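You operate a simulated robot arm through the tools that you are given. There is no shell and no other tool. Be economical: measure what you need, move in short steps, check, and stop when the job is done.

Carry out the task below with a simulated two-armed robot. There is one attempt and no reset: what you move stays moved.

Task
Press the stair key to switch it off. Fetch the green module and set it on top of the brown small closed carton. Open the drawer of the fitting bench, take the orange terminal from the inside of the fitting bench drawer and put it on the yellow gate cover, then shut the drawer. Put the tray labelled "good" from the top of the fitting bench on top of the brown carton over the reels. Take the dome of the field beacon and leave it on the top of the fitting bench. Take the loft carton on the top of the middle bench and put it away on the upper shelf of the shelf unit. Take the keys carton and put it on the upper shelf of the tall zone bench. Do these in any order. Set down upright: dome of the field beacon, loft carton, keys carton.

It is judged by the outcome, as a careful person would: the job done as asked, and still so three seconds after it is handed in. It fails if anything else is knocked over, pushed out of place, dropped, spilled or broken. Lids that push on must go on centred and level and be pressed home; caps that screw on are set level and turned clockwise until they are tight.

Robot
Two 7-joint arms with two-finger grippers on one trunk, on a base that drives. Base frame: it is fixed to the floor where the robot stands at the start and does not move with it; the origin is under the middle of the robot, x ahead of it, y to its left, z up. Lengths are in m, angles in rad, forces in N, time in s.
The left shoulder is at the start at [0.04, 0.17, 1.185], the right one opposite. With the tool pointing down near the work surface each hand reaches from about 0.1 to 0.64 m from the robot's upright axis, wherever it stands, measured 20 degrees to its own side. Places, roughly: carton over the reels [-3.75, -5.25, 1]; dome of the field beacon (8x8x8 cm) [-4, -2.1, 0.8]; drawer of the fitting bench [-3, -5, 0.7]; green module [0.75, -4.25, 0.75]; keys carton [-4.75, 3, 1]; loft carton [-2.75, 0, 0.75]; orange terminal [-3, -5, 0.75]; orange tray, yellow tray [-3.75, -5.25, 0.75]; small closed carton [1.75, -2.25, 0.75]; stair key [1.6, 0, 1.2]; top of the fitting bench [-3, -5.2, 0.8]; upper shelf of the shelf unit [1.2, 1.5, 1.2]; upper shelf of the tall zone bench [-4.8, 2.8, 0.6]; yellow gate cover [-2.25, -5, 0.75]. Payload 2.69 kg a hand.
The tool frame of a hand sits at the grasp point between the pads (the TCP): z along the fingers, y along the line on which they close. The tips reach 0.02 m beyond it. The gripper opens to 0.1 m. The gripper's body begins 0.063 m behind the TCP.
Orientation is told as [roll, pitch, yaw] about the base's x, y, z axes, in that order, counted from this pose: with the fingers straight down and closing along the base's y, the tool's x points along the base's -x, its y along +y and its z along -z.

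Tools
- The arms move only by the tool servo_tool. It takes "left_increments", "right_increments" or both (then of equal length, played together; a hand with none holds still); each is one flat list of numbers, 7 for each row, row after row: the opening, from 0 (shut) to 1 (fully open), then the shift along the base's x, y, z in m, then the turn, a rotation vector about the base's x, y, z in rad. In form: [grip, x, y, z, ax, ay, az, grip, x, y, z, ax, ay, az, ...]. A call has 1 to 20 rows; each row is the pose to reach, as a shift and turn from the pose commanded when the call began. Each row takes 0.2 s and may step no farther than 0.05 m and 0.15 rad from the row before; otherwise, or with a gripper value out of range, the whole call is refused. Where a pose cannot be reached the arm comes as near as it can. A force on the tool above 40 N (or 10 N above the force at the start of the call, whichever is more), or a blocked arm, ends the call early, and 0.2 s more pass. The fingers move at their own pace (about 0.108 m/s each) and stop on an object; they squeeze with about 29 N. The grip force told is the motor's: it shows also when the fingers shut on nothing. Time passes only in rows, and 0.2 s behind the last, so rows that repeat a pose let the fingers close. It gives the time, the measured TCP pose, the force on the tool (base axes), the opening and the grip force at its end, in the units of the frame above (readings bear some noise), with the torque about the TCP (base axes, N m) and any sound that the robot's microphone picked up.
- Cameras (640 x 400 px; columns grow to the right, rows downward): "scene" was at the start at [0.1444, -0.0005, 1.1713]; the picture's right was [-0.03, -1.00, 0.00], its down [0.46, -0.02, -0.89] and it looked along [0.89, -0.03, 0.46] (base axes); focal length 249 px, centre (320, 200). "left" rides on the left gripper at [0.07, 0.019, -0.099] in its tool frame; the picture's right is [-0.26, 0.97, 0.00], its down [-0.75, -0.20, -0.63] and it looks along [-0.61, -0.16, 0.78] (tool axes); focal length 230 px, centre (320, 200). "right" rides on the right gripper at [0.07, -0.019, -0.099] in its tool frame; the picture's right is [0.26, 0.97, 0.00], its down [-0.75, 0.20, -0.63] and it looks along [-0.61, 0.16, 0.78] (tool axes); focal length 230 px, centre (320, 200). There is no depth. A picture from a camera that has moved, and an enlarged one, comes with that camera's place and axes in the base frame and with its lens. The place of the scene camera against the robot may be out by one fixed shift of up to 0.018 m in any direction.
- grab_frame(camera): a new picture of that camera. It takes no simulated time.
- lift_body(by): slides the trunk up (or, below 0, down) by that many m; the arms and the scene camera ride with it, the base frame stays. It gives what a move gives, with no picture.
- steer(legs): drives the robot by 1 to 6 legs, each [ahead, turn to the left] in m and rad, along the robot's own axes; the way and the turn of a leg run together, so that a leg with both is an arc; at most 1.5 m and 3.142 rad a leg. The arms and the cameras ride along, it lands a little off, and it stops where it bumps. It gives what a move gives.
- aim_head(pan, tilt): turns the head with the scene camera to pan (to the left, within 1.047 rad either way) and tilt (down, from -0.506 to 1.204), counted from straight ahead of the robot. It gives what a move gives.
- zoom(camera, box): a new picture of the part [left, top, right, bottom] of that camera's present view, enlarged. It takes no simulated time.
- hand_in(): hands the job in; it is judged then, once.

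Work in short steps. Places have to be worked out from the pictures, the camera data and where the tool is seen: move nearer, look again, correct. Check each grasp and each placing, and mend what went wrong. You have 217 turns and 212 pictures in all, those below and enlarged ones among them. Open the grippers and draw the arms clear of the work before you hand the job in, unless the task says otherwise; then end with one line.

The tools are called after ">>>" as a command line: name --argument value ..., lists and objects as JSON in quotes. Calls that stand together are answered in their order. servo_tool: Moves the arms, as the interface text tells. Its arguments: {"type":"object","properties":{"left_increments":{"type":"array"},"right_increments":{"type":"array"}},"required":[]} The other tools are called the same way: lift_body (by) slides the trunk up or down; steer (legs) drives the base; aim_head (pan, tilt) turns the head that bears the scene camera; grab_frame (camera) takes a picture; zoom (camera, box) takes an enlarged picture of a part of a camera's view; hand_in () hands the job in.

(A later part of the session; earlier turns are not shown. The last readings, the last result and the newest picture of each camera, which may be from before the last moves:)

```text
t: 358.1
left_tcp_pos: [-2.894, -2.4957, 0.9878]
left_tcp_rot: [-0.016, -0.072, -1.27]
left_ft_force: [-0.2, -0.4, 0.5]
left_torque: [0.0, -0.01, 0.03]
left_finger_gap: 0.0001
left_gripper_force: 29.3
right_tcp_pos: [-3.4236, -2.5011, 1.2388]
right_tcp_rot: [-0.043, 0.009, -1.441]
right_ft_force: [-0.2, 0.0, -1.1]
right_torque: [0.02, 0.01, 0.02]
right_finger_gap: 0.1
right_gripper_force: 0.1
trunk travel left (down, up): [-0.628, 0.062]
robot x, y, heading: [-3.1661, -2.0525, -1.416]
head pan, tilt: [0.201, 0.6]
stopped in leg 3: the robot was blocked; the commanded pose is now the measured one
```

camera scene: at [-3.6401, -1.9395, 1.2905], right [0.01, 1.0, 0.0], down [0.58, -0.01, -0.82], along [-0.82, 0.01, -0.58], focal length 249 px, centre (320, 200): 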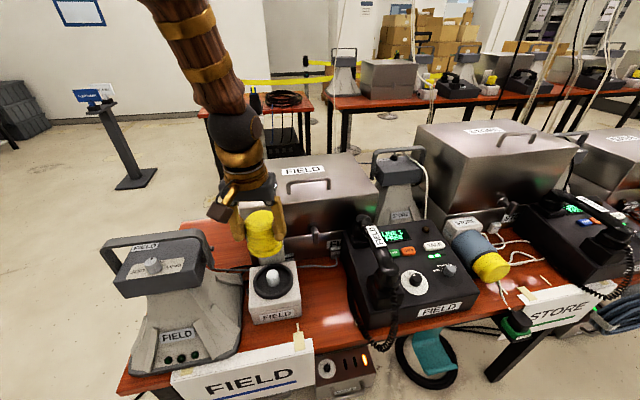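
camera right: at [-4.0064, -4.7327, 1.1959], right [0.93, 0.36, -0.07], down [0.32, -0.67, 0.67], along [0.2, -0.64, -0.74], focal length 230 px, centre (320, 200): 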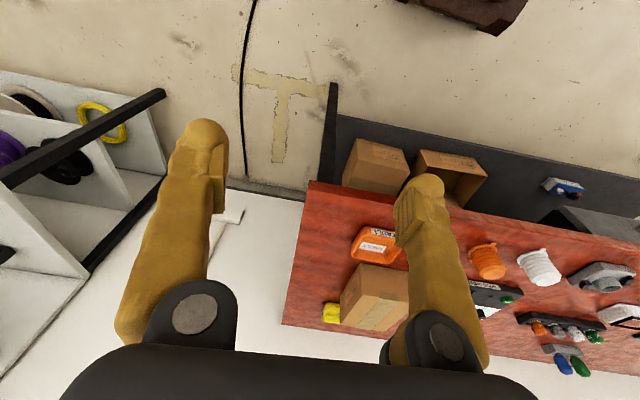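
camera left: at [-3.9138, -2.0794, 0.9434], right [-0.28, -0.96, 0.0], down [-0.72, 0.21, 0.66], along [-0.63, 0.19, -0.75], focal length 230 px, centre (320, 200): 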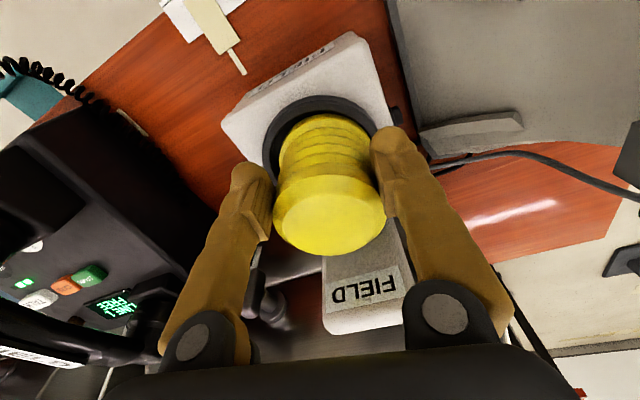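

The left gripper is empty (gap 0): the dome was lost during the drive. I look for it right away.

>>> aim_head --pan 0 --tilt 0.9

>>> grab_frame --camera "scene"

>>> grab_frame --camera "left"

```text
t: 358.9
left_tcp_pos: [-2.8926, -2.4969, 0.9875]
left_tcp_rot: [-0.015, -0.073, -1.269]
left_ft_force: [-0.1, -0.4, 0.2]
left_torque: [-0.01, -0.01, -0.01]
left_finger_gap: 0.0003
left_gripper_force: 28.7
right_tcp_pos: [-3.4247, -2.5032, 1.2387]
right_tcp_rot: [-0.045, 0.011, -1.44]
right_ft_force: [-0.5, 1.0, -0.7]
right_torque: [0.01, -0.02, -0.02]
right_finger_gap: 0.0998
right_gripper_force: 0.2
trunk travel left (down, up): [-0.628, 0.062]
robot x, y, heading: [-3.1637, -2.0528, -1.423]
head pan, tilt: [0.0, 0.901]
```

```text
55 pictures are left
camera scene: at [-3.1536, -2.2198, 1.266], right [-0.99, -0.15, 0.0], down [-0.12, 0.78, -0.61], along [0.09, -0.6, -0.79], focal length 249 px, centre (320, 200)
```

scene: 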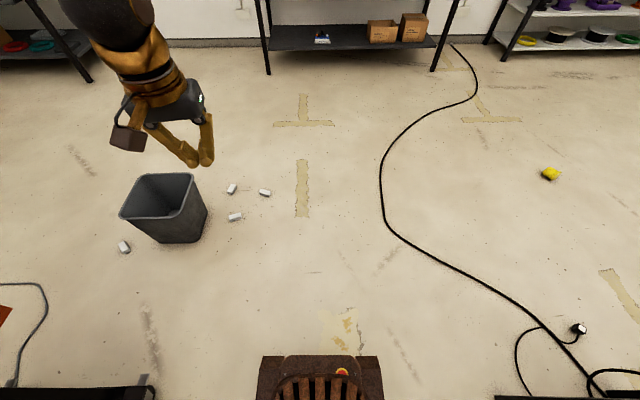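

```text
54 pictures are left
camera left: at [-2.8967, -2.4175, 1.0799], right [1.0, 0.04, 0.0], down [0.03, -0.73, 0.69], along [0.03, -0.68, -0.73], focal length 230 px, centre (320, 200)
```

left: 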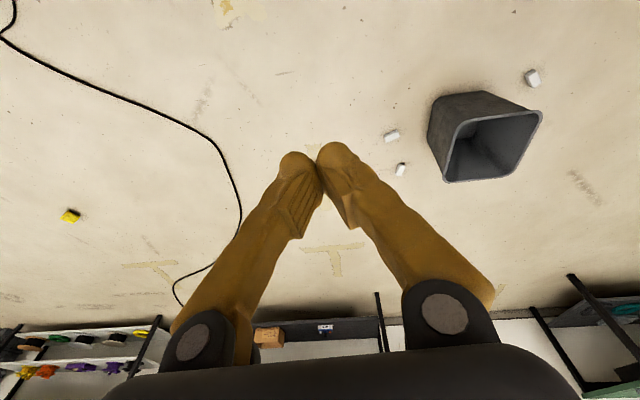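

The dome slipped out during the fast turn and lies on the floor near (-4.54,-3.61). I must fetch it: I drive towards it slowly and look closer.

>>> steer --legs '[[0, -0.63], [1.1, 0], [0, -0.3]]'

>>> grab_frame --camera "scene"

```text
t: 362.1
left_tcp_pos: [-3.2326, -2.6188, 1.0001]
left_tcp_rot: [-0.025, -0.098, -1.904]
left_ft_force: [-0.4, 0.1, 0.5]
left_torque: [0.06, 0.0, 0.0]
left_finger_gap: 0.0001
left_gripper_force: 29.2
right_tcp_pos: [-3.6577, -2.3036, 1.2506]
right_tcp_rot: [-0.045, -0.017, -2.077]
right_ft_force: [0.5, 0.1, -0.4]
right_torque: [0.08, -0.02, 0.0]
right_finger_gap: 0.1001
right_gripper_force: 0.0
trunk travel left (down, up): [-0.628, 0.062]
robot x, y, heading: [-3.201, -2.1256, -2.089]
head pan, tilt: [0.0, 0.901]
stopped in leg 2: the robot was blocked; the commanded pose is now the measured one
```

```text
53 pictures are left
camera scene: at [-3.2982, -2.2727, 1.2655], right [-0.87, 0.5, 0.0], down [0.39, 0.69, -0.61], along [-0.3, -0.53, -0.8], focal length 249 px, centre (320, 200)
```

scene: 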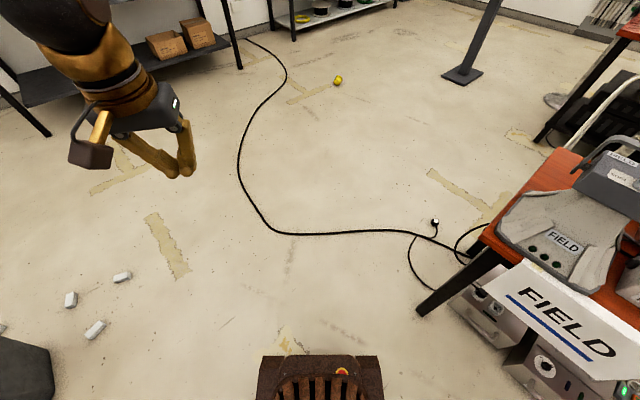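

The path looks clear, so the arms' odd posture probably stalls the drive. I bring trunk and hands back to the posture that drove well.

>>> lift_body --by -0.2

>>> servo_tool --left_increments '[1, 0.01, -0.006, 0.045, 0, 0, 0, 1, 0.02, -0.012, 0.09, 0, 0, 0, 1, 0.03, -0.018, 0.135, 0, 0, 0, 1, 0.04, -0.024, 0.18, 0, 0, 0, 1, 0.05, -0.03, 0.225, 0, 0, 0, 1, 0.06, -0.036, 0.265, 0, 0, 0, 1, 0.07, -0.04, 0.3, 0, 0, 0]' --right_increments '[1, -0.01, -0.015, 0.01, 0, 0, 0, 1, -0.02, -0.03, 0.02, 0, 0, 0, 1, -0.03, -0.045, 0.03, 0, 0, 0, 1, -0.035, -0.06, 0.03, 0, 0, 0, 1, -0.035, -0.06, 0.03, 0, 0, 0, 1, -0.035, -0.06, 0.03, 0, 0, 0, 1, -0.035, -0.06, 0.03, 0, 0, 0]'

>>> steer --legs '[[1.0, 0], [0, -0.3]]'

>>> grab_frame --camera "scene"

```text
t: 364.3
left_tcp_pos: [-3.2314, -2.6153, 0.8021]
left_tcp_rot: [-0.024, -0.102, -1.903]
left_ft_force: [0.6, 0.2, -0.3]
left_torque: [-0.01, 0.0, -0.02]
left_finger_gap: 0.0
left_gripper_force: 29.4
right_tcp_pos: [-3.6566, -2.2987, 1.0508]
right_tcp_rot: [-0.045, -0.024, -2.075]
right_ft_force: [-0.4, 0.0, 0.1]
right_torque: [0.0, 0.01, 0.0]
right_finger_gap: 0.1003
right_gripper_force: 0.0
trunk travel left (down, up): [-0.428, 0.262]
robot x, y, heading: [-3.2025, -2.127, -2.087]
head pan, tilt: [0.0, 0.901]
```

```text
t: 365.9
left_tcp_pos: [-3.1588, -2.6535, 1.1007]
left_tcp_rot: [-0.021, -0.103, -1.904]
left_ft_force: [-0.3, 0.0, -0.7]
left_torque: [-0.03, -0.01, 0.02]
left_finger_gap: 0.1002
left_gripper_force: 0.1
right_tcp_pos: [-3.6913, -2.3574, 1.0793]
right_tcp_rot: [-0.045, -0.023, -2.077]
right_ft_force: [0.3, 0.5, 1.4]
right_torque: [-0.03, 0.01, 0.02]
right_finger_gap: 0.1002
right_gripper_force: 0.0
trunk travel left (down, up): [-0.428, 0.262]
robot x, y, heading: [-3.2004, -2.1271, -2.09]
head pan, tilt: [0.0, 0.901]
```

```text
t: 372.0
left_tcp_pos: [-3.7963, -3.5011, 1.0988]
left_tcp_rot: [-0.024, -0.101, -2.193]
left_ft_force: [-0.7, -0.8, 0.1]
left_torque: [0.01, 0.04, -0.02]
left_finger_gap: 0.0998
left_gripper_force: 0.2
right_tcp_pos: [-4.224, -3.0657, 1.079]
right_tcp_rot: [-0.045, -0.02, -2.364]
right_ft_force: [0.3, 0.8, 0.1]
right_torque: [0.0, 0.04, -0.02]
right_finger_gap: 0.1001
right_gripper_force: 0.2
trunk travel left (down, up): [-0.428, 0.262]
robot x, y, heading: [-3.6876, -2.9892, -2.379]
head pan, tilt: [0.0, 0.901]
```

```text
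52 pictures are left
camera scene: at [-3.8175, -3.0939, 1.0661], right [-0.69, 0.72, 0.0], down [0.57, 0.55, -0.61], along [-0.44, -0.42, -0.79], focal length 249 px, centre (320, 200)
```

scene: 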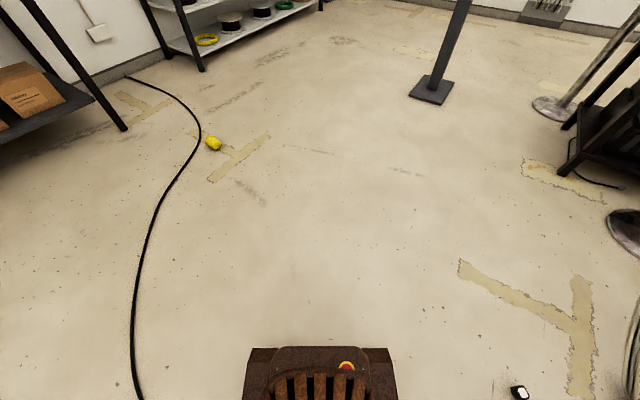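

The dome is rolling on its side; it is now near (-4.25,-4.45) by the cable. I zoom in.

>>> zoom --camera "scene" --box '[170, 105, 260, 175]'

>>> aim_head --pan 0.3 --tilt 0.7

>>> grab_frame --camera "scene"

```text
5.71 times, centred on (215, 140) of scene
camera zoom: at [-3.8175, -3.0939, 1.0661], right [-0.69, 0.72, 0.0], down [0.57, 0.55, -0.61], along [-0.44, -0.42, -0.79], focal length 1421 px, centre (920, 543)
```

zoom: 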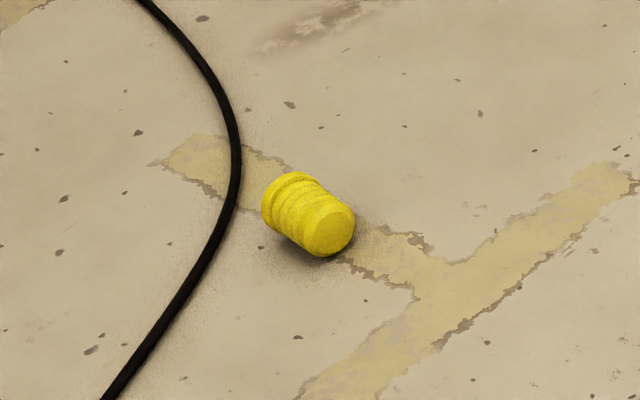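

```text
t: 372.8
left_tcp_pos: [-3.7843, -3.4889, 1.1044]
left_tcp_rot: [-0.026, -0.119, -2.189]
left_ft_force: [-0.7, -0.1, -0.2]
left_torque: [0.05, -0.03, 0.0]
left_finger_gap: 0.1001
left_gripper_force: 0.2
right_tcp_pos: [-4.2107, -3.0536, 1.0858]
right_tcp_rot: [-0.045, -0.039, -2.365]
right_ft_force: [0.2, -0.6, -0.3]
right_torque: [0.03, 0.02, 0.01]
right_finger_gap: 0.1001
right_gripper_force: 0.1
trunk travel left (down, up): [-0.428, 0.262]
robot x, y, heading: [-3.6879, -2.9795, -2.375]
head pan, tilt: [0.3, 0.7]
```

```text
50 pictures are left
camera scene: at [-3.8042, -3.1162, 1.0821], right [-0.87, 0.48, -0.01], down [0.32, 0.57, -0.75], along [-0.36, -0.66, -0.66], focal length 249 px, centre (320, 200)
```

scene: 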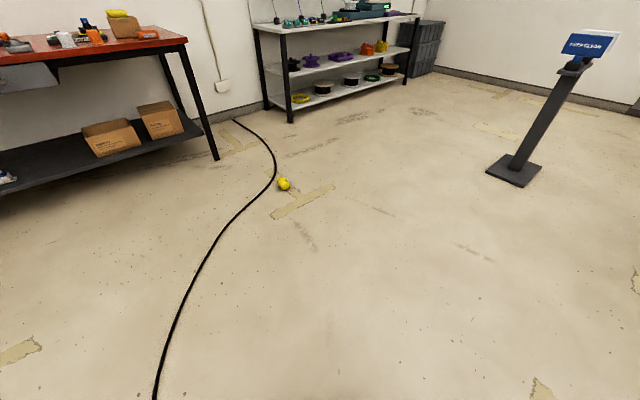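

The dome lies still at about (-4.24,-4.43), cap pointing roughly north. I plan to come alongside facing west with it on my left, so I drive to (-3.45,-4.11) first.

>>> steer --legs '[[0, 1.01], [1.13, 0], [0, -1.78], [0.2, 0]]'

>>> aim_head --pan 0.4 --tilt 0.9

>>> grab_frame --camera "scene"

```text
t: 386.8
left_tcp_pos: [-4.038, -4.3819, 1.1058]
left_tcp_rot: [-0.024, -0.118, -2.918]
left_ft_force: [-0.6, 0.4, 0.4]
left_torque: [-0.01, -0.06, -0.04]
left_finger_gap: 0.0997
left_gripper_force: 0.1
right_tcp_pos: [-4.0688, -3.7731, 1.0848]
right_tcp_rot: [-0.044, -0.035, -3.091]
right_ft_force: [-0.8, 0.2, -0.8]
right_torque: [-0.02, -0.02, 0.01]
right_finger_gap: 0.1001
right_gripper_force: 0.0
trunk travel left (down, up): [-0.428, 0.262]
robot x, y, heading: [-3.6255, -4.0697, -3.098]
head pan, tilt: [0.3, 0.7]
```

```text
t: 387.5
left_tcp_pos: [-4.0157, -4.3818, 1.1143]
left_tcp_rot: [-0.032, -0.138, -2.918]
left_ft_force: [0.6, -0.4, 0.2]
left_torque: [0.03, 0.06, -0.01]
left_finger_gap: 0.0999
left_gripper_force: 0.0
right_tcp_pos: [-4.0451, -3.773, 1.0935]
right_tcp_rot: [-0.044, -0.056, -3.093]
right_ft_force: [0.7, 0.1, -0.2]
right_torque: [0.02, 0.01, -0.01]
right_finger_gap: 0.0998
right_gripper_force: 0.0
trunk travel left (down, up): [-0.428, 0.262]
robot x, y, heading: [-3.6273, -4.073, -3.102]
head pan, tilt: [0.4, 0.901]
```

```text
49 pictures are left
camera scene: at [-3.7932, -4.1049, 1.0666], right [-0.43, 0.9, -0.01], down [0.72, 0.33, -0.61], along [-0.55, -0.26, -0.79], focal length 249 px, centre (320, 200)
```

scene: 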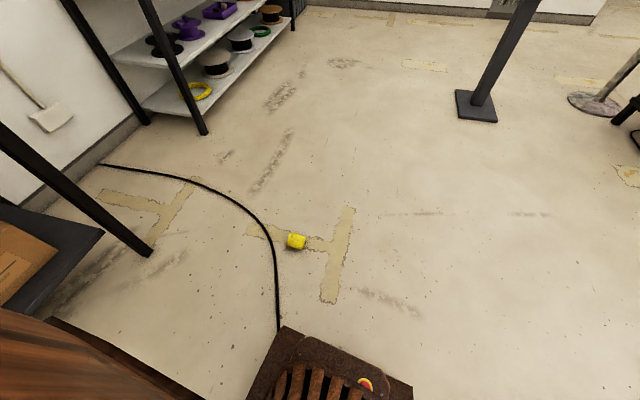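

Dome at (-4.246,-4.44), still. I zoom for its orientation before going alongside.

>>> zoom --camera "scene" --box '[265, 215, 330, 265]'

>>> steer --legs '[[0.4, 0]]'

>>> lift_body --by -0.425

```text
8.00 times, centred on (298, 240) of scene
camera zoom: at [-3.7932, -4.1049, 1.0666], right [-0.43, 0.9, -0.01], down [0.72, 0.33, -0.61], along [-0.55, -0.26, -0.79], focal length 1989 px, centre (500, -120)
```

zoom: 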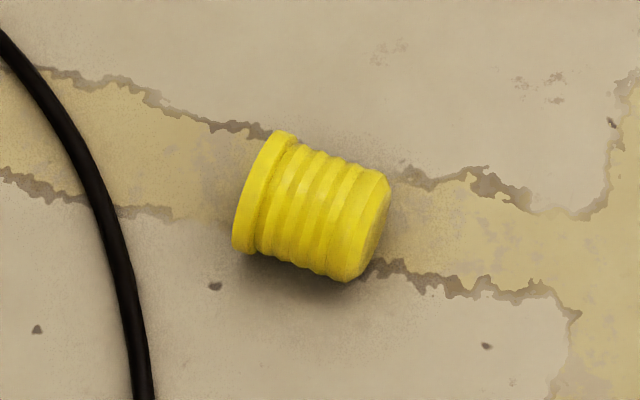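

```text
t: 390.1
left_tcp_pos: [-4.4288, -4.4026, 1.1123]
left_tcp_rot: [-0.031, -0.133, -2.909]
left_ft_force: [0.0, -0.4, 0.1]
left_torque: [0.0, -0.01, 0.02]
left_finger_gap: 0.1001
left_gripper_force: 0.1
right_tcp_pos: [-4.4644, -3.7959, 1.0935]
right_tcp_rot: [-0.043, -0.053, -3.084]
right_ft_force: [0.5, -0.1, 0.3]
right_torque: [0.01, -0.05, -0.02]
right_finger_gap: 0.1002
right_gripper_force: 0.0
trunk travel left (down, up): [-0.428, 0.262]
robot x, y, heading: [-4.0395, -4.0893, -3.09]
head pan, tilt: [0.4, 0.901]
```

```text
refused: -0.425 is not a number from -0.4 to 0.4
```

The cap points almost exactly north. I reposition so my heading is ~2.35 with the dome beside my left side, then lower the trunk.

>>> steer --legs '[[0, -1.11], [-0.23, 0], [0, 0.27]]'

>>> lift_body --by -0.4

>>> aim_head --pan 1.0 --tilt 1.0

>>> grab_frame --camera "scene"

>>> grab_frame --camera "left"

```text
t: 395.6
left_tcp_pos: [-4.4124, -4.2172, 1.1192]
left_tcp_rot: [-0.034, -0.148, 2.522]
left_ft_force: [0.3, 0.0, 0.2]
left_torque: [-0.01, -0.01, 0.0]
left_finger_gap: 0.1
left_gripper_force: 0.1
right_tcp_pos: [-3.9785, -3.7895, 1.099]
right_tcp_rot: [-0.042, -0.07, 2.349]
right_ft_force: [0.8, -0.1, 0.5]
right_torque: [0.03, -0.02, 0.02]
right_finger_gap: 0.1001
right_gripper_force: 0.0
trunk travel left (down, up): [-0.428, 0.262]
robot x, y, heading: [-3.9299, -4.2915, 2.341]
head pan, tilt: [0.4, 0.901]
```

```text
t: 399.5
left_tcp_pos: [-4.3986, -4.2307, 0.7168]
left_tcp_rot: [-0.032, -0.139, 2.522]
left_ft_force: [0.7, -0.6, 0.2]
left_torque: [0.04, -0.01, -0.03]
left_finger_gap: 0.0998
left_gripper_force: 0.1
right_tcp_pos: [-3.9664, -3.8024, 0.705]
right_tcp_rot: [-0.044, -0.085, 2.352]
right_ft_force: [-0.1, -0.3, 0.2]
right_torque: [-0.02, 0.01, 0.01]
right_finger_gap: 0.1001
right_gripper_force: 0.0
trunk travel left (down, up): [-0.028, 0.662]
robot x, y, heading: [-3.9291, -4.2923, 2.341]
head pan, tilt: [0.4, 0.901]
```

```text
t: 400.5
left_tcp_pos: [-4.3976, -4.2304, 0.7165]
left_tcp_rot: [-0.033, -0.139, 2.523]
left_ft_force: [-0.1, -0.3, 0.8]
left_torque: [0.02, -0.01, 0.01]
left_finger_gap: 0.0999
left_gripper_force: 0.0
right_tcp_pos: [-3.9651, -3.8024, 0.7052]
right_tcp_rot: [-0.044, -0.085, 2.35]
right_ft_force: [0.4, 0.8, 0.6]
right_torque: [-0.01, -0.04, 0.02]
right_finger_gap: 0.1001
right_gripper_force: 0.1
trunk travel left (down, up): [-0.028, 0.662]
robot x, y, heading: [-3.9293, -4.2872, 2.339]
head pan, tilt: [1.0, 1.0]
```

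```text
47 pictures are left
camera scene: at [-4.0676, -4.2431, 0.6596], right [-0.2, 0.98, -0.01], down [0.83, 0.16, -0.53], along [-0.52, -0.12, -0.85], focal length 249 px, centre (320, 200)
```

scene: 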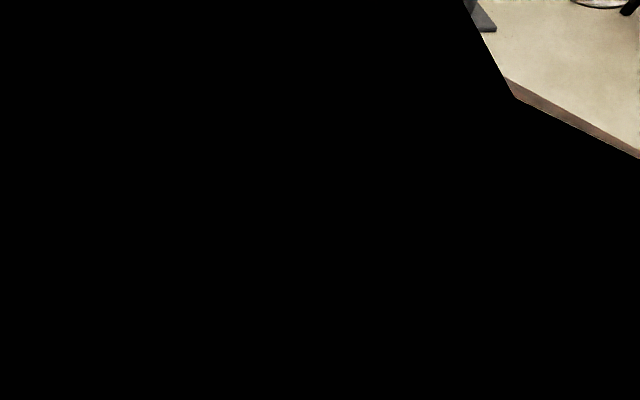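

```text
46 pictures are left
camera left: at [-4.3426, -4.2961, 0.8036], right [-0.77, -0.64, 0.01], down [-0.43, 0.53, 0.73], along [-0.47, 0.56, -0.68], focal length 230 px, centre (320, 200)
```

left: 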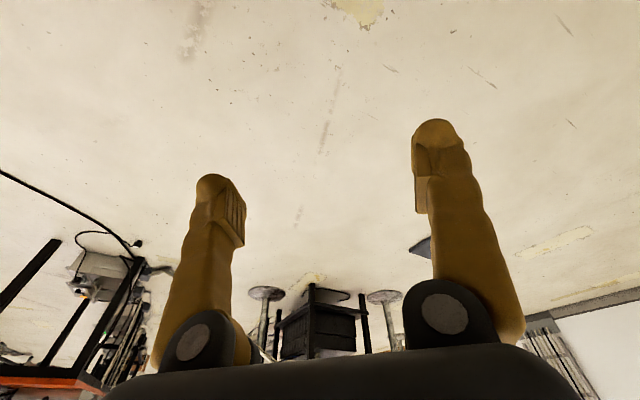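

The scene camera is blocked by the arm, so I rely on the left camera. I move the hand over the dome, level it, then yaw it to match.

>>> servo_tool --left_increments '[1, 0.025, -0.035, 0, -0.02, -0.028, 0, 1, 0.05, -0.07, 0, -0.04, -0.056, 0, 1, 0.075, -0.105, 0, -0.06, -0.085, 0, 1, 0.1, -0.14, 0, -0.081, -0.113, 0, 1, 0.125, -0.17, 0, -0.081, -0.113, 0, 1, 0.145, -0.19, 0, -0.081, -0.113, 0]'

>>> servo_tool --left_increments '[1, 0, 0, -0.03, 0, 0, -0.13, 1, 0, 0, -0.06, 0, 0, -0.26, 1, 0, 0, -0.09, 0, 0, -0.39, 1, 0, 0, -0.12, 0, 0, -0.52, 1, 0, 0, -0.15, 0, 0, -0.65, 1, 0, 0, -0.18, 0, 0, -0.78, 1, 0, 0, -0.21, 0, 0, -0.9, 1, 0, 0, -0.25, 0, 0, -0.92]'

>>> grab_frame --camera "left"

```text
t: 401.9
left_tcp_pos: [-4.3152, -4.4337, 0.7453]
left_tcp_rot: [-0.037, -0.026, 2.522]
left_ft_force: [-0.2, -0.3, -0.4]
left_torque: [0.03, -0.01, -0.05]
left_finger_gap: 0.1002
left_gripper_force: 0.1
left hand out of reach, approached as far as the arm can: row 3, 4, 5, 6
right_tcp_pos: [-3.9655, -3.8023, 0.7045]
right_tcp_rot: [-0.044, -0.086, 2.348]
right_ft_force: [0.0, 0.6, 0.4]
right_torque: [0.01, 0.0, -0.01]
right_finger_gap: 0.1002
right_gripper_force: 0.1
trunk travel left (down, up): [-0.028, 0.662]
robot x, y, heading: [-3.9315, -4.2919, 2.339]
head pan, tilt: [1.0, 1.0]
```

```text
t: 403.7
left_tcp_pos: [-4.333, -4.4283, 0.4872]
left_tcp_rot: [-0.038, -0.028, 1.603]
left_ft_force: [0.4, -0.4, -0.6]
left_torque: [0.01, -0.01, 0.01]
left_finger_gap: 0.0999
left_gripper_force: 0.0
left hand out of reach, approached as far as the arm can: row 1, 2, 3, 4, 5, 6, 7, 8
right_tcp_pos: [-3.9657, -3.8025, 0.7054]
right_tcp_rot: [-0.044, -0.086, 2.35]
right_ft_force: [-0.3, 1.0, 0.9]
right_torque: [-0.01, -0.02, -0.02]
right_finger_gap: 0.1
right_gripper_force: 0.0
trunk travel left (down, up): [-0.028, 0.662]
robot x, y, heading: [-3.9281, -4.2907, 2.338]
head pan, tilt: [1.0, 1.0]
```

```text
45 pictures are left
camera left: at [-4.3535, -4.501, 0.5825], right [-0.97, 0.23, -0.03], down [0.15, 0.74, 0.66], along [0.17, 0.63, -0.75], focal length 230 px, centre (320, 200)
```

left: 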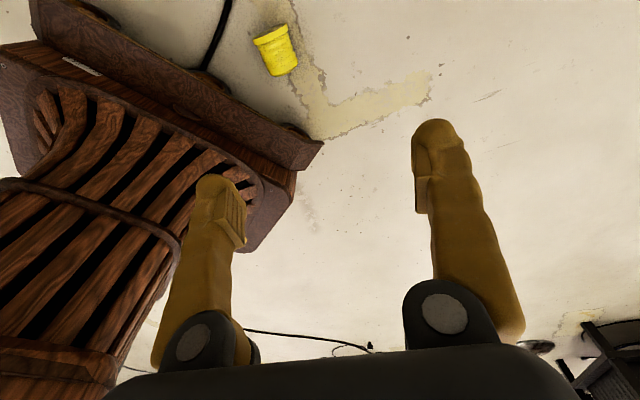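

The dome is seen at (-4.24,-4.45); the arm can't come nearer to the body, so I shift the base instead: reverse 16 cm and turn 0.24 right.

>>> steer --legs '[[-0.16, 0], [0, -0.24]]'

>>> servo_tool --left_increments '[1, 0, 0, -0.03, 0, 0, 0.12, 1, 0, 0, -0.06, 0, 0, 0.23, 1, 0, 0, -0.1, 0, 0, 0.23, 1, 0, 0, -0.14, 0, 0, 0.23, 1, 0, 0, -0.18, 0, 0, 0.23]'

>>> grab_frame --camera "left"

```text
t: 406.0
left_tcp_pos: [-4.2426, -4.4447, 0.4878]
left_tcp_rot: [-0.037, -0.027, 1.362]
left_ft_force: [0.0, 1.0, 0.3]
left_torque: [0.01, -0.01, 0.02]
left_finger_gap: 0.0999
left_gripper_force: 0.1
right_tcp_pos: [-3.7368, -3.9246, 0.7048]
right_tcp_rot: [-0.045, -0.086, 2.109]
right_ft_force: [0.0, 0.2, 0.1]
right_torque: [-0.02, 0.02, 0.0]
right_finger_gap: 0.1003
right_gripper_force: 0.0
trunk travel left (down, up): [-0.028, 0.662]
robot x, y, heading: [-3.8168, -4.4048, 2.098]
head pan, tilt: [1.0, 1.0]
```

```text
t: 407.2
left_tcp_pos: [-4.238, -4.4496, 0.3091]
left_tcp_rot: [-0.028, -0.039, 1.594]
left_ft_force: [0.7, -0.3, -0.6]
left_torque: [-0.03, 0.02, 0.01]
left_finger_gap: 0.1002
left_gripper_force: 0.0
right_tcp_pos: [-3.7312, -3.9331, 0.7118]
right_tcp_rot: [-0.044, -0.099, 2.11]
right_ft_force: [-0.8, -0.2, 0.2]
right_torque: [0.0, 0.0, -0.01]
right_finger_gap: 0.1
right_gripper_force: 0.2
trunk travel left (down, up): [-0.028, 0.662]
robot x, y, heading: [-3.8187, -4.4069, 2.096]
head pan, tilt: [1.0, 1.0]
```

```text
44 pictures are left
camera left: at [-4.2574, -4.5242, 0.4048], right [-0.97, 0.24, -0.02], down [0.17, 0.73, 0.66], along [0.17, 0.64, -0.75], focal length 230 px, centre (320, 200)
```

left: 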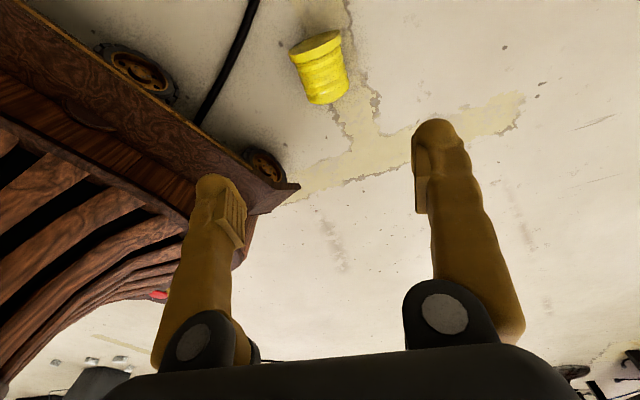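

TCP is right above the dome, aligned. I descend in steps toward z≈0.045.

>>> servo_tool --left_increments '[1, 0.002, -0.003, -0.04, 0.0, 0, 0, 1, 0.002, -0.003, -0.08, 0, 0, 0, 1, 0.002, -0.003, -0.12, 0, 0, 0, 1, 0.002, -0.003, -0.16, 0, 0, 0, 1, 0.002, -0.003, -0.2, 0, 0, 0]'

>>> grab_frame --camera "left"

```text
t: 408.4
left_tcp_pos: [-4.2352, -4.4557, 0.1089]
left_tcp_rot: [-0.029, -0.039, 1.593]
left_ft_force: [0.2, -0.6, -0.1]
left_torque: [0.02, -0.02, -0.02]
left_finger_gap: 0.0998
left_gripper_force: 0.1
right_tcp_pos: [-3.7311, -3.932, 0.7108]
right_tcp_rot: [-0.043, -0.101, 2.109]
right_ft_force: [-0.4, -0.8, 0.4]
right_torque: [0.0, 0.02, 0.02]
right_finger_gap: 0.1
right_gripper_force: 0.0
trunk travel left (down, up): [-0.028, 0.662]
robot x, y, heading: [-3.8166, -4.4043, 2.1]
head pan, tilt: [1.0, 1.0]
```

```text
43 pictures are left
camera left: at [-4.2548, -4.5291, 0.2046], right [-0.97, 0.24, -0.02], down [0.17, 0.73, 0.66], along [0.17, 0.64, -0.75], focal length 230 px, centre (320, 200)
```

left: 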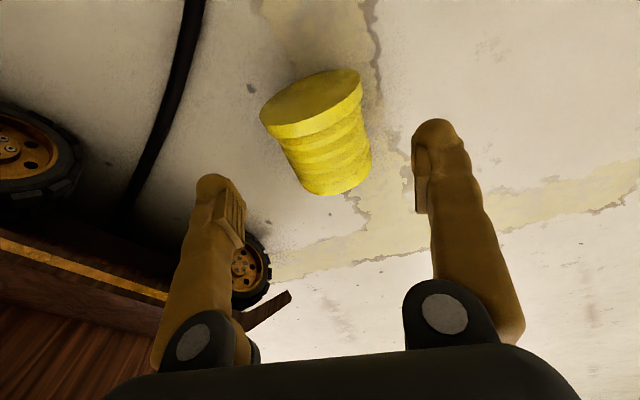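

Good. I descend the last 7 cm and close on it.

>>> servo_tool --left_increments '[1, 0.001, 0.003, -0.03, 0.0, 0, 0, 1, 0.001, 0.003, -0.055, 0, 0, 0, 1, 0.001, 0.003, -0.068, 0, 0, 0, 0.5, 0.001, 0.003, -0.068, 0, 0, 0, 0, 0.001, 0.003, -0.068, 0, 0, 0, 0, 0.001, 0.003, -0.068, 0, 0, 0, 0, 0.001, 0.003, -0.068, 0, 0, 0]'

>>> grab_frame --camera "left"

```text
t: 410.0
left_tcp_pos: [-4.2371, -4.4534, 0.0426]
left_tcp_rot: [-0.029, -0.038, 1.593]
left_ft_force: [-0.5, 0.5, 0.6]
left_torque: [-0.03, 0.0, -0.01]
left_finger_gap: 0.0656
left_gripper_force: 28.7
right_tcp_pos: [-3.7309, -3.9325, 0.7101]
right_tcp_rot: [-0.043, -0.102, 2.11]
right_ft_force: [0.1, -0.3, 1.1]
right_torque: [-0.03, 0.02, -0.04]
right_finger_gap: 0.0999
right_gripper_force: 0.0
trunk travel left (down, up): [-0.028, 0.662]
robot x, y, heading: [-3.8181, -4.4076, 2.104]
head pan, tilt: [1.0, 1.0]
```

```text
42 pictures are left
camera left: at [-4.2554, -4.5275, 0.1376], right [-0.97, 0.24, -0.02], down [0.17, 0.73, 0.66], along [0.17, 0.64, -0.75], focal length 230 px, centre (320, 200)
```

left: 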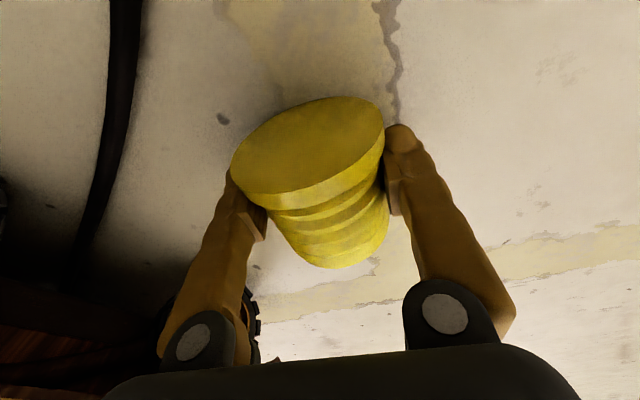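

Gripped across its middle (6.6 cm). I lift with the trunk and check.

>>> servo_tool --left_increments '[0, 0, 0, 0.03, 0, 0, 0, 0, 0, 0, 0.06, 0, 0, 0, 0, 0, 0, 0.1, 0, 0, 0]'

>>> lift_body --by 0.4

>>> grab_frame --camera "left"

```text
t: 410.8
left_tcp_pos: [-4.2374, -4.4532, 0.1425]
left_tcp_rot: [-0.027, -0.04, 1.591]
left_ft_force: [-0.2, 0.3, -0.7]
left_torque: [0.0, 0.0, 0.02]
left_finger_gap: 0.0654
left_gripper_force: 29.2
right_tcp_pos: [-3.7317, -3.9333, 0.7109]
right_tcp_rot: [-0.043, -0.101, 2.11]
right_ft_force: [-0.8, 0.1, -0.1]
right_torque: [-0.02, -0.02, -0.01]
right_finger_gap: 0.0998
right_gripper_force: 0.1
trunk travel left (down, up): [-0.028, 0.662]
robot x, y, heading: [-3.8168, -4.4068, 2.098]
head pan, tilt: [1.0, 1.0]
```

```text
t: 414.6
left_tcp_pos: [-4.2383, -4.4514, 0.5418]
left_tcp_rot: [-0.028, -0.034, 1.591]
left_ft_force: [0.5, -0.6, -1.2]
left_torque: [0.0, 0.0, 0.03]
left_finger_gap: 0.065
left_gripper_force: 28.6
right_tcp_pos: [-3.7315, -3.9322, 1.11]
right_tcp_rot: [-0.044, -0.101, 2.109]
right_ft_force: [1.3, 0.3, -0.2]
right_torque: [0.02, -0.01, -0.01]
right_finger_gap: 0.0999
right_gripper_force: 0.0
trunk travel left (down, up): [-0.428, 0.262]
robot x, y, heading: [-3.8166, -4.4061, 2.1]
head pan, tilt: [1.0, 1.0]
```

```text
41 pictures are left
camera left: at [-4.2569, -4.5257, 0.6368], right [-0.97, 0.24, -0.02], down [0.17, 0.73, 0.66], along [0.17, 0.64, -0.75], focal length 230 px, centre (320, 200)
```

left: 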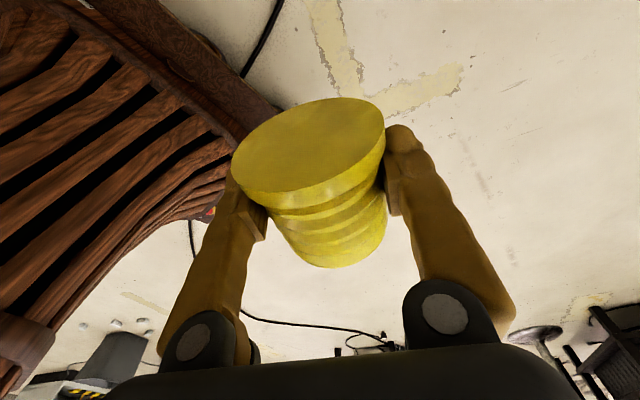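

The dome is firmly held with its cap pointing ahead of the hand. I raise the hand to the travelling pose.

>>> servo_tool --left_increments '[0, 0, 0, 0.045, 0, 0, 0, 0, 0, 0, 0.09, 0, 0, 0, 0, 0, 0, 0.135, 0, 0, 0, 0, 0, 0, 0.18, 0, 0, 0, 0, -0.005, 0.02, 0.22, 0, 0, 0.06, 0, -0.01, 0.045, 0.26, 0, 0, 0.12, 0, -0.015, 0.075, 0.3, 0, 0, 0.18, 0, -0.02, 0.105, 0.34, 0, 0, 0.24, 0, -0.03, 0.135, 0.375, 0, 0, 0.3, 0, -0.035, 0.165, 0.41, 0, 0, 0.36, 0, -0.04, 0.195, 0.445, 0, 0, 0.42, 0, -0.05, 0.225, 0.48, 0, 0, 0.46, 0, -0.052, 0.25, 0.5, 0, 0, 0.5]'

>>> steer --legs '[[0, -0.65], [0, -0.65], [0, -0.6]]'

>>> grab_frame --camera "left"

```text
refused: row 7 steps farther than a row can; nothing moved
```

```text
t: 420.2
left_tcp_pos: [-3.7307, -3.9924, 0.5415]
left_tcp_rot: [-0.027, -0.037, -0.294]
left_ft_force: [-0.2, -0.5, -0.4]
left_torque: [0.02, 0.01, 0.03]
left_finger_gap: 0.0642
left_gripper_force: 29.2
right_tcp_pos: [-3.3932, -4.6346, 1.1098]
right_tcp_rot: [-0.042, -0.1, 0.225]
right_ft_force: [-0.3, -0.4, 0.6]
right_torque: [-0.02, -0.01, -0.03]
right_finger_gap: 0.1002
right_gripper_force: 0.1
trunk travel left (down, up): [-0.428, 0.262]
robot x, y, heading: [-3.8206, -4.4001, 0.216]
head pan, tilt: [1.0, 1.0]
```

```text
40 pictures are left
camera left: at [-3.7943, -3.9518, 0.637], right [0.53, 0.85, -0.02], down [0.64, -0.38, 0.66], along [0.56, -0.36, -0.75], focal length 230 px, centre (320, 200)
```

left: 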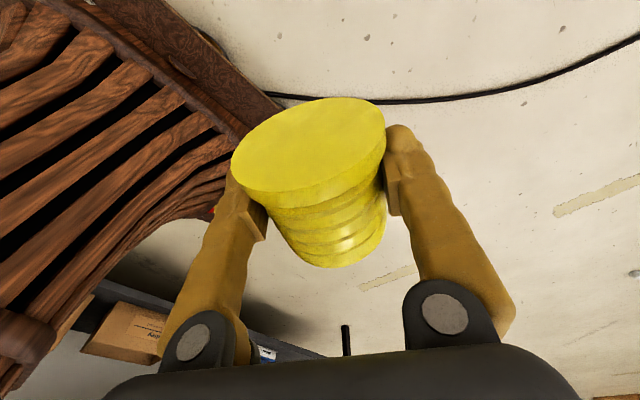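

The turn went fine with the dome held; the raise was refused for step size. I redo it with smaller steps.

>>> servo_tool --left_increments '[0, 0, 0, 0.045, 0, 0, 0, 0, 0, 0, 0.09, 0, 0, 0, 0, 0, 0, 0.135, 0, 0, 0, 0, 0.01, 0, 0.175, 0, 0, 0.05, 0, 0.03, -0.003, 0.21, 0, 0, 0.1, 0, 0.055, -0.006, 0.245, 0, 0, 0.15, 0, 0.08, -0.009, 0.28, 0, 0, 0.2, 0, 0.105, -0.012, 0.315, 0, 0, 0.25, 0, 0.13, -0.015, 0.35, 0, 0, 0.3, 0, 0.155, -0.018, 0.385, 0, 0, 0.35, 0, 0.18, -0.021, 0.42, 0, 0, 0.4, 0, 0.205, -0.024, 0.455, 0, 0, 0.45, 0, 0.235, -0.027, 0.48, 0, 0, 0.5, 0, 0.259, -0.029, 0.5, 0, 0, 0.5]'

>>> steer --legs '[[1.0, 0], [0, -0.55], [0, -0.55], [0, -0.53]]'

>>> aim_head --pan 0.2 --tilt 0.6

>>> grab_frame --camera "scene"

```text
t: 423.2
left_tcp_pos: [-3.4805, -4.0243, 1.0426]
left_tcp_rot: [-0.02, -0.05, 0.207]
left_ft_force: [-0.4, -0.6, -0.7]
left_torque: [0.03, 0.03, 0.01]
left_finger_gap: 0.0645
left_gripper_force: 28.8
right_tcp_pos: [-3.413, -4.6388, 1.1064]
right_tcp_rot: [-0.043, -0.086, 0.226]
right_ft_force: [0.3, -0.8, 0.5]
right_torque: [0.0, -0.01, 0.01]
right_finger_gap: 0.1001
right_gripper_force: 0.1
trunk travel left (down, up): [-0.428, 0.262]
robot x, y, heading: [-3.8162, -4.4019, 0.213]
head pan, tilt: [1.0, 1.0]
```

```text
t: 433.2
left_tcp_pos: [-2.4519, -4.516, 1.0426]
left_tcp_rot: [-0.019, -0.051, -1.391]
left_ft_force: [-0.1, 0.1, -0.8]
left_torque: [0.01, -0.01, 0.01]
left_finger_gap: 0.0649
left_gripper_force: 28.7
right_tcp_pos: [-3.067, -4.5704, 1.1096]
right_tcp_rot: [-0.043, -0.096, -1.372]
right_ft_force: [0.5, -0.6, -0.8]
right_torque: [0.03, 0.01, -0.02]
right_finger_gap: 0.1001
right_gripper_force: 0.0
trunk travel left (down, up): [-0.428, 0.262]
robot x, y, heading: [-2.8147, -4.1648, -1.374]
head pan, tilt: [1.0, 1.0]
```

```text
t: 434.3
left_tcp_pos: [-2.4547, -4.5019, 1.0485]
left_tcp_rot: [-0.021, -0.069, -1.39]
left_ft_force: [-0.3, 0.5, -1.6]
left_torque: [0.01, 0.02, 0.05]
left_finger_gap: 0.0644
left_gripper_force: 28.4
right_tcp_pos: [-3.0709, -4.5471, 1.0953]
right_tcp_rot: [-0.041, -0.049, -1.373]
right_ft_force: [-0.4, -0.4, 0.7]
right_torque: [-0.05, 0.02, -0.01]
right_finger_gap: 0.1001
right_gripper_force: 0.0
trunk travel left (down, up): [-0.428, 0.262]
robot x, y, heading: [-2.8092, -4.1705, -1.378]
head pan, tilt: [0.201, 0.6]
```

```text
39 pictures are left
camera scene: at [-2.7717, -4.335, 1.0907], right [-0.92, -0.38, 0.0], down [-0.22, 0.54, -0.82], along [0.31, -0.75, -0.58], focal length 249 px, centre (320, 200)
```

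scene: 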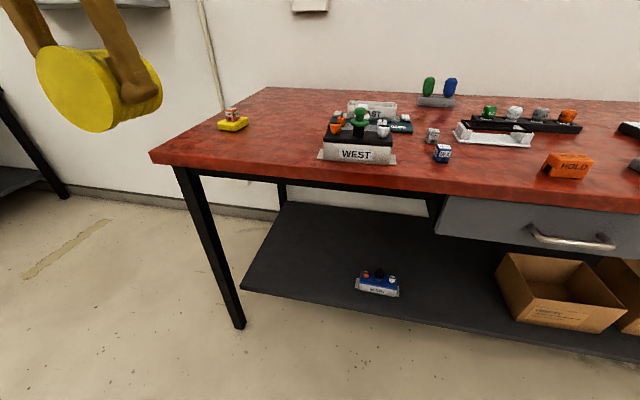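

Free spot on the bench's front-left: about (-2.45,-4.745), edge at y≈-4.68. I now pitch the hand forward 90° so the dome stands cap-up.

>>> servo_tool --left_increments '[0, 0, 0, 0, -0.138, -0.025, 0, 0, 0, 0, 0, -0.276, -0.05, 0, 0, 0, 0, 0, -0.413, -0.076, 0, 0, 0, 0, 0, -0.551, -0.101, 0, 0, 0, 0, 0, -0.689, -0.126, 0, 0, 0, 0, 0, -0.827, -0.151, 0, 0, 0, 0, 0, -0.964, -0.176, 0, 0, 0, 0, 0, -1.102, -0.202, 0, 0, 0, 0, 0, -1.24, -0.227, 0, 0, 0, 0, 0, -1.378, -0.252, 0, 0, 0, 0, 0, -1.476, -0.27, 0]'

>>> lift_body --by -0.07

>>> grab_frame --camera "scene"

```text
t: 436.7
left_tcp_pos: [-2.4408, -4.5151, 1.0415]
left_tcp_rot: [2.946, -1.567, 1.931]
left_ft_force: [-0.4, 0.7, -0.7]
left_torque: [0.01, 0.02, 0.0]
left_finger_gap: 0.0645
left_gripper_force: 29.2
left hand out of reach, approached as far as the arm can: row 5, 6, 7, 8, 9, 10, 11
right_tcp_pos: [-3.0712, -4.5481, 1.0971]
right_tcp_rot: [-0.042, -0.049, -1.372]
right_ft_force: [-0.4, 0.8, -0.6]
right_torque: [0.0, 0.01, -0.01]
right_finger_gap: 0.0998
right_gripper_force: 0.1
trunk travel left (down, up): [-0.428, 0.262]
robot x, y, heading: [-2.8101, -4.1682, -1.383]
head pan, tilt: [0.201, 0.6]
```

```text
t: 437.8
left_tcp_pos: [-2.4413, -4.5163, 0.9717]
left_tcp_rot: [-2.746, -1.569, 1.34]
left_ft_force: [0.1, 0.6, -0.9]
left_torque: [0.02, 0.03, -0.01]
left_finger_gap: 0.0643
left_gripper_force: 29.3
right_tcp_pos: [-3.0713, -4.5479, 1.0268]
right_tcp_rot: [-0.043, -0.052, -1.372]
right_ft_force: [0.0, 0.1, 0.6]
right_torque: [0.0, 0.0, 0.01]
right_finger_gap: 0.0997
right_gripper_force: 0.0
trunk travel left (down, up): [-0.358, 0.332]
robot x, y, heading: [-2.8098, -4.1662, -1.379]
head pan, tilt: [0.201, 0.6]
```

```text
38 pictures are left
camera scene: at [-2.7724, -4.3343, 1.0207], right [-0.92, -0.38, 0.0], down [-0.22, 0.54, -0.82], along [0.31, -0.75, -0.58], focal length 249 px, centre (320, 200)
```

scene: 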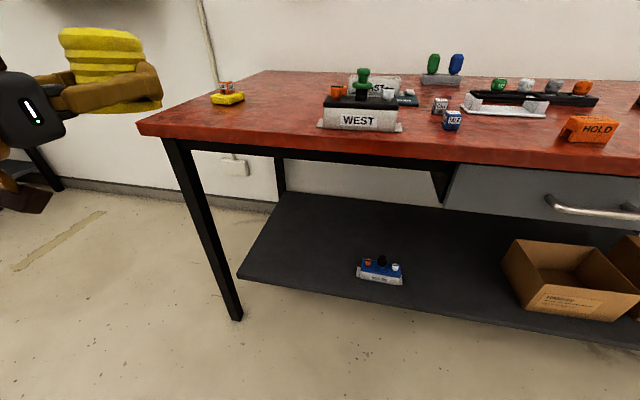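

The dome is upright in the hand. I advance 22 cm so it is 5–6 cm inside the edge, keeping the hand's camera outside the bench edge.

>>> servo_tool --left_increments '[0, -0.002, -0.045, 0, 0, 0, 0, 0, -0.004, -0.09, 0, 0, 0, 0, 0, -0.006, -0.135, 0, 0, 0, 0, 0, -0.008, -0.18, 0, 0, 0, 0, 0, -0.01, -0.222, 0, 0, 0, 0]'

>>> grab_frame --camera "scene"

>>> grab_frame --camera "left"

```text
t: 439.0
left_tcp_pos: [-2.4541, -4.7372, 0.9733]
left_tcp_rot: [-0.702, -1.566, -0.71]
left_ft_force: [-0.7, 0.7, -0.1]
left_torque: [0.01, -0.02, -0.06]
left_finger_gap: 0.0642
left_gripper_force: 28.8
right_tcp_pos: [-3.0718, -4.547, 1.0271]
right_tcp_rot: [-0.041, -0.049, -1.371]
right_ft_force: [-1.0, -0.5, -0.4]
right_torque: [0.0, 0.02, -0.01]
right_finger_gap: 0.0999
right_gripper_force: 0.0
trunk travel left (down, up): [-0.358, 0.332]
robot x, y, heading: [-2.8092, -4.1659, -1.378]
head pan, tilt: [0.201, 0.6]
```

```text
37 pictures are left
camera scene: at [-2.7726, -4.3349, 1.0206], right [-0.92, -0.38, 0.0], down [-0.22, 0.54, -0.82], along [0.31, -0.75, -0.58], focal length 249 px, centre (320, 200)
```

scene: 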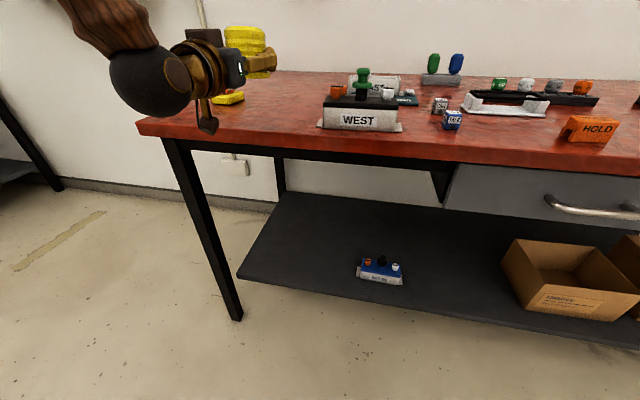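

```text
36 pictures are left
camera left: at [-2.4516, -4.6365, 0.9023], right [0.95, 0.15, 0.26], down [-0.3, 0.59, 0.75], along [-0.03, -0.79, 0.61], focal length 230 px, centre (320, 200)
```

left: 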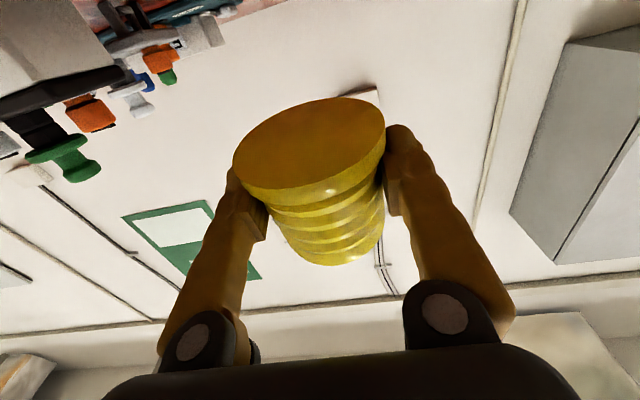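

I check the bench edge position against the hand's camera block before lowering.

>>> zoom --camera "scene" --box '[130, 20, 330, 190]'

```text
2.35 times, centred on (230, 105) of scene
camera zoom: at [-2.7726, -4.3349, 1.0206], right [-0.92, -0.38, 0.0], down [-0.22, 0.54, -0.82], along [0.31, -0.75, -0.58], focal length 585 px, centre (532, 424)
```

zoom: 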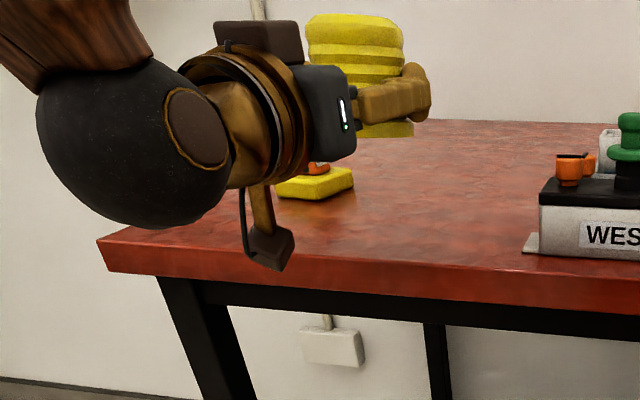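

The edge is nearer y≈-4.72, so I advance another 4.5 cm (camera block still clear), then lower 7 cm by trunk.

>>> servo_tool --left_increments '[0, 0.002, -0.025, 0, 0, 0, 0, 0, 0.004, -0.047, 0, 0, 0, 0]'

>>> lift_body --by -0.065

>>> zoom --camera "scene" --box '[130, 0, 330, 160]'

```text
t: 439.6
left_tcp_pos: [-2.4489, -4.7832, 0.9712]
left_tcp_rot: [-0.573, -1.567, -0.838]
left_ft_force: [-0.6, 0.2, -1.6]
left_torque: [0.02, -0.01, -0.02]
left_finger_gap: 0.0645
left_gripper_force: 29.3
right_tcp_pos: [-3.0714, -4.5475, 1.0266]
right_tcp_rot: [-0.042, -0.05, -1.373]
right_ft_force: [0.6, 0.0, 0.5]
right_torque: [-0.01, 0.01, 0.01]
right_finger_gap: 0.1
right_gripper_force: 0.1
trunk travel left (down, up): [-0.358, 0.332]
robot x, y, heading: [-2.8067, -4.1701, -1.38]
head pan, tilt: [0.201, 0.6]
```

```text
t: 440.6
left_tcp_pos: [-2.4491, -4.7821, 0.9049]
left_tcp_rot: [-0.576, -1.571, -0.835]
left_ft_force: [0.0, -0.5, -1.1]
left_torque: [0.03, 0.02, 0.0]
left_finger_gap: 0.0643
left_gripper_force: 28.6
right_tcp_pos: [-3.0715, -4.5476, 0.9634]
right_tcp_rot: [-0.043, -0.053, -1.373]
right_ft_force: [0.0, -0.4, 0.2]
right_torque: [0.01, 0.03, 0.0]
right_finger_gap: 0.0999
right_gripper_force: 0.1
trunk travel left (down, up): [-0.293, 0.397]
robot x, y, heading: [-2.8101, -4.169, -1.375]
head pan, tilt: [0.201, 0.6]
```

```text
2.50 times, centred on (230, 80) of scene
camera zoom: at [-2.7726, -4.3333, 0.9557], right [-0.92, -0.38, 0.0], down [-0.22, 0.54, -0.82], along [0.31, -0.75, -0.58], focal length 622 px, centre (545, 500)
```

zoom: 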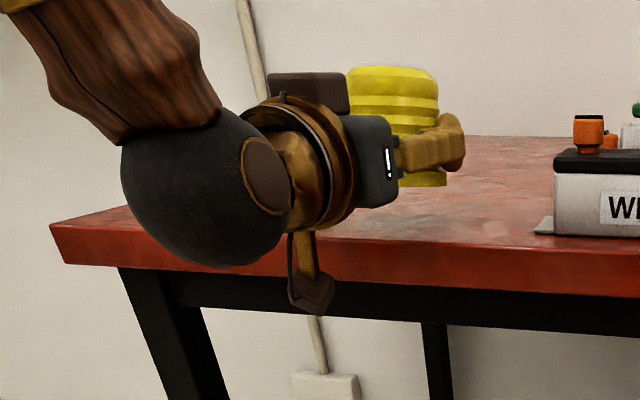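

Camera block hangs in front of the edge; dome close above the top. I lower in small arm steps until contact.

>>> servo_tool --left_increments '[0, 0, 0, -0.005, 0, 0, 0, 0, 0, 0, -0.01, 0, 0, 0, 0, 0, 0, -0.015, 0, 0, 0, 0, 0, 0, -0.02, 0, 0, 0]'

>>> zoom --camera "scene" --box '[130, 0, 330, 160]'

```text
t: 441.6
left_tcp_pos: [-2.4506, -4.7834, 0.8865]
left_tcp_rot: [-0.513, -1.568, -0.894]
left_ft_force: [-0.5, 1.3, -0.4]
left_torque: [0.03, 0.01, 0.02]
left_finger_gap: 0.0642
left_gripper_force: 29.0
right_tcp_pos: [-3.0706, -4.5476, 0.9622]
right_tcp_rot: [-0.041, -0.052, -1.371]
right_ft_force: [0.2, 0.1, 0.6]
right_torque: [0.04, -0.01, 0.0]
right_finger_gap: 0.0999
right_gripper_force: 0.1
trunk travel left (down, up): [-0.293, 0.397]
robot x, y, heading: [-2.8114, -4.1667, -1.377]
head pan, tilt: [0.201, 0.6]
```

```text
2.50 times, centred on (230, 80) of scene
camera zoom: at [-2.7726, -4.3334, 0.9556], right [-0.92, -0.38, 0.0], down [-0.22, 0.54, -0.82], along [0.31, -0.75, -0.58], focal length 622 px, centre (545, 500)
```

zoom: 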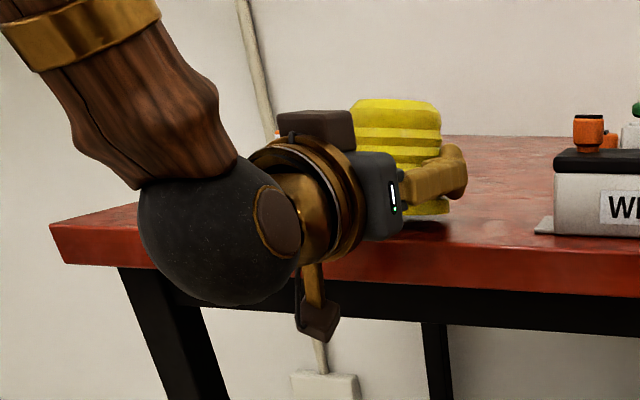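

No contact yet; a few millimetres more.

>>> servo_tool --left_increments '[0, 0, 0, -0.004, 0, 0, 0, 0, 0, 0, -0.008, 0, 0, 0, 0, 0, 0, -0.012, 0, 0, 0]'

```text
t: 442.4
left_tcp_pos: [-2.4501, -4.782, 0.8795]
left_tcp_rot: [-3.043, -1.564, 1.631]
left_ft_force: [1.5, 2.4, 19.8]
left_torque: [-0.85, -0.12, 0.06]
left_finger_gap: 0.0648
left_gripper_force: 28.8
right_tcp_pos: [-3.072, -4.5463, 0.9638]
right_tcp_rot: [-0.043, -0.055, -1.372]
right_ft_force: [-0.1, 0.2, 0.4]
right_torque: [0.01, -0.01, 0.02]
right_finger_gap: 0.1001
right_gripper_force: 0.1
trunk travel left (down, up): [-0.293, 0.397]
robot x, y, heading: [-2.8123, -4.169, -1.376]
head pan, tilt: [0.201, 0.6]
```

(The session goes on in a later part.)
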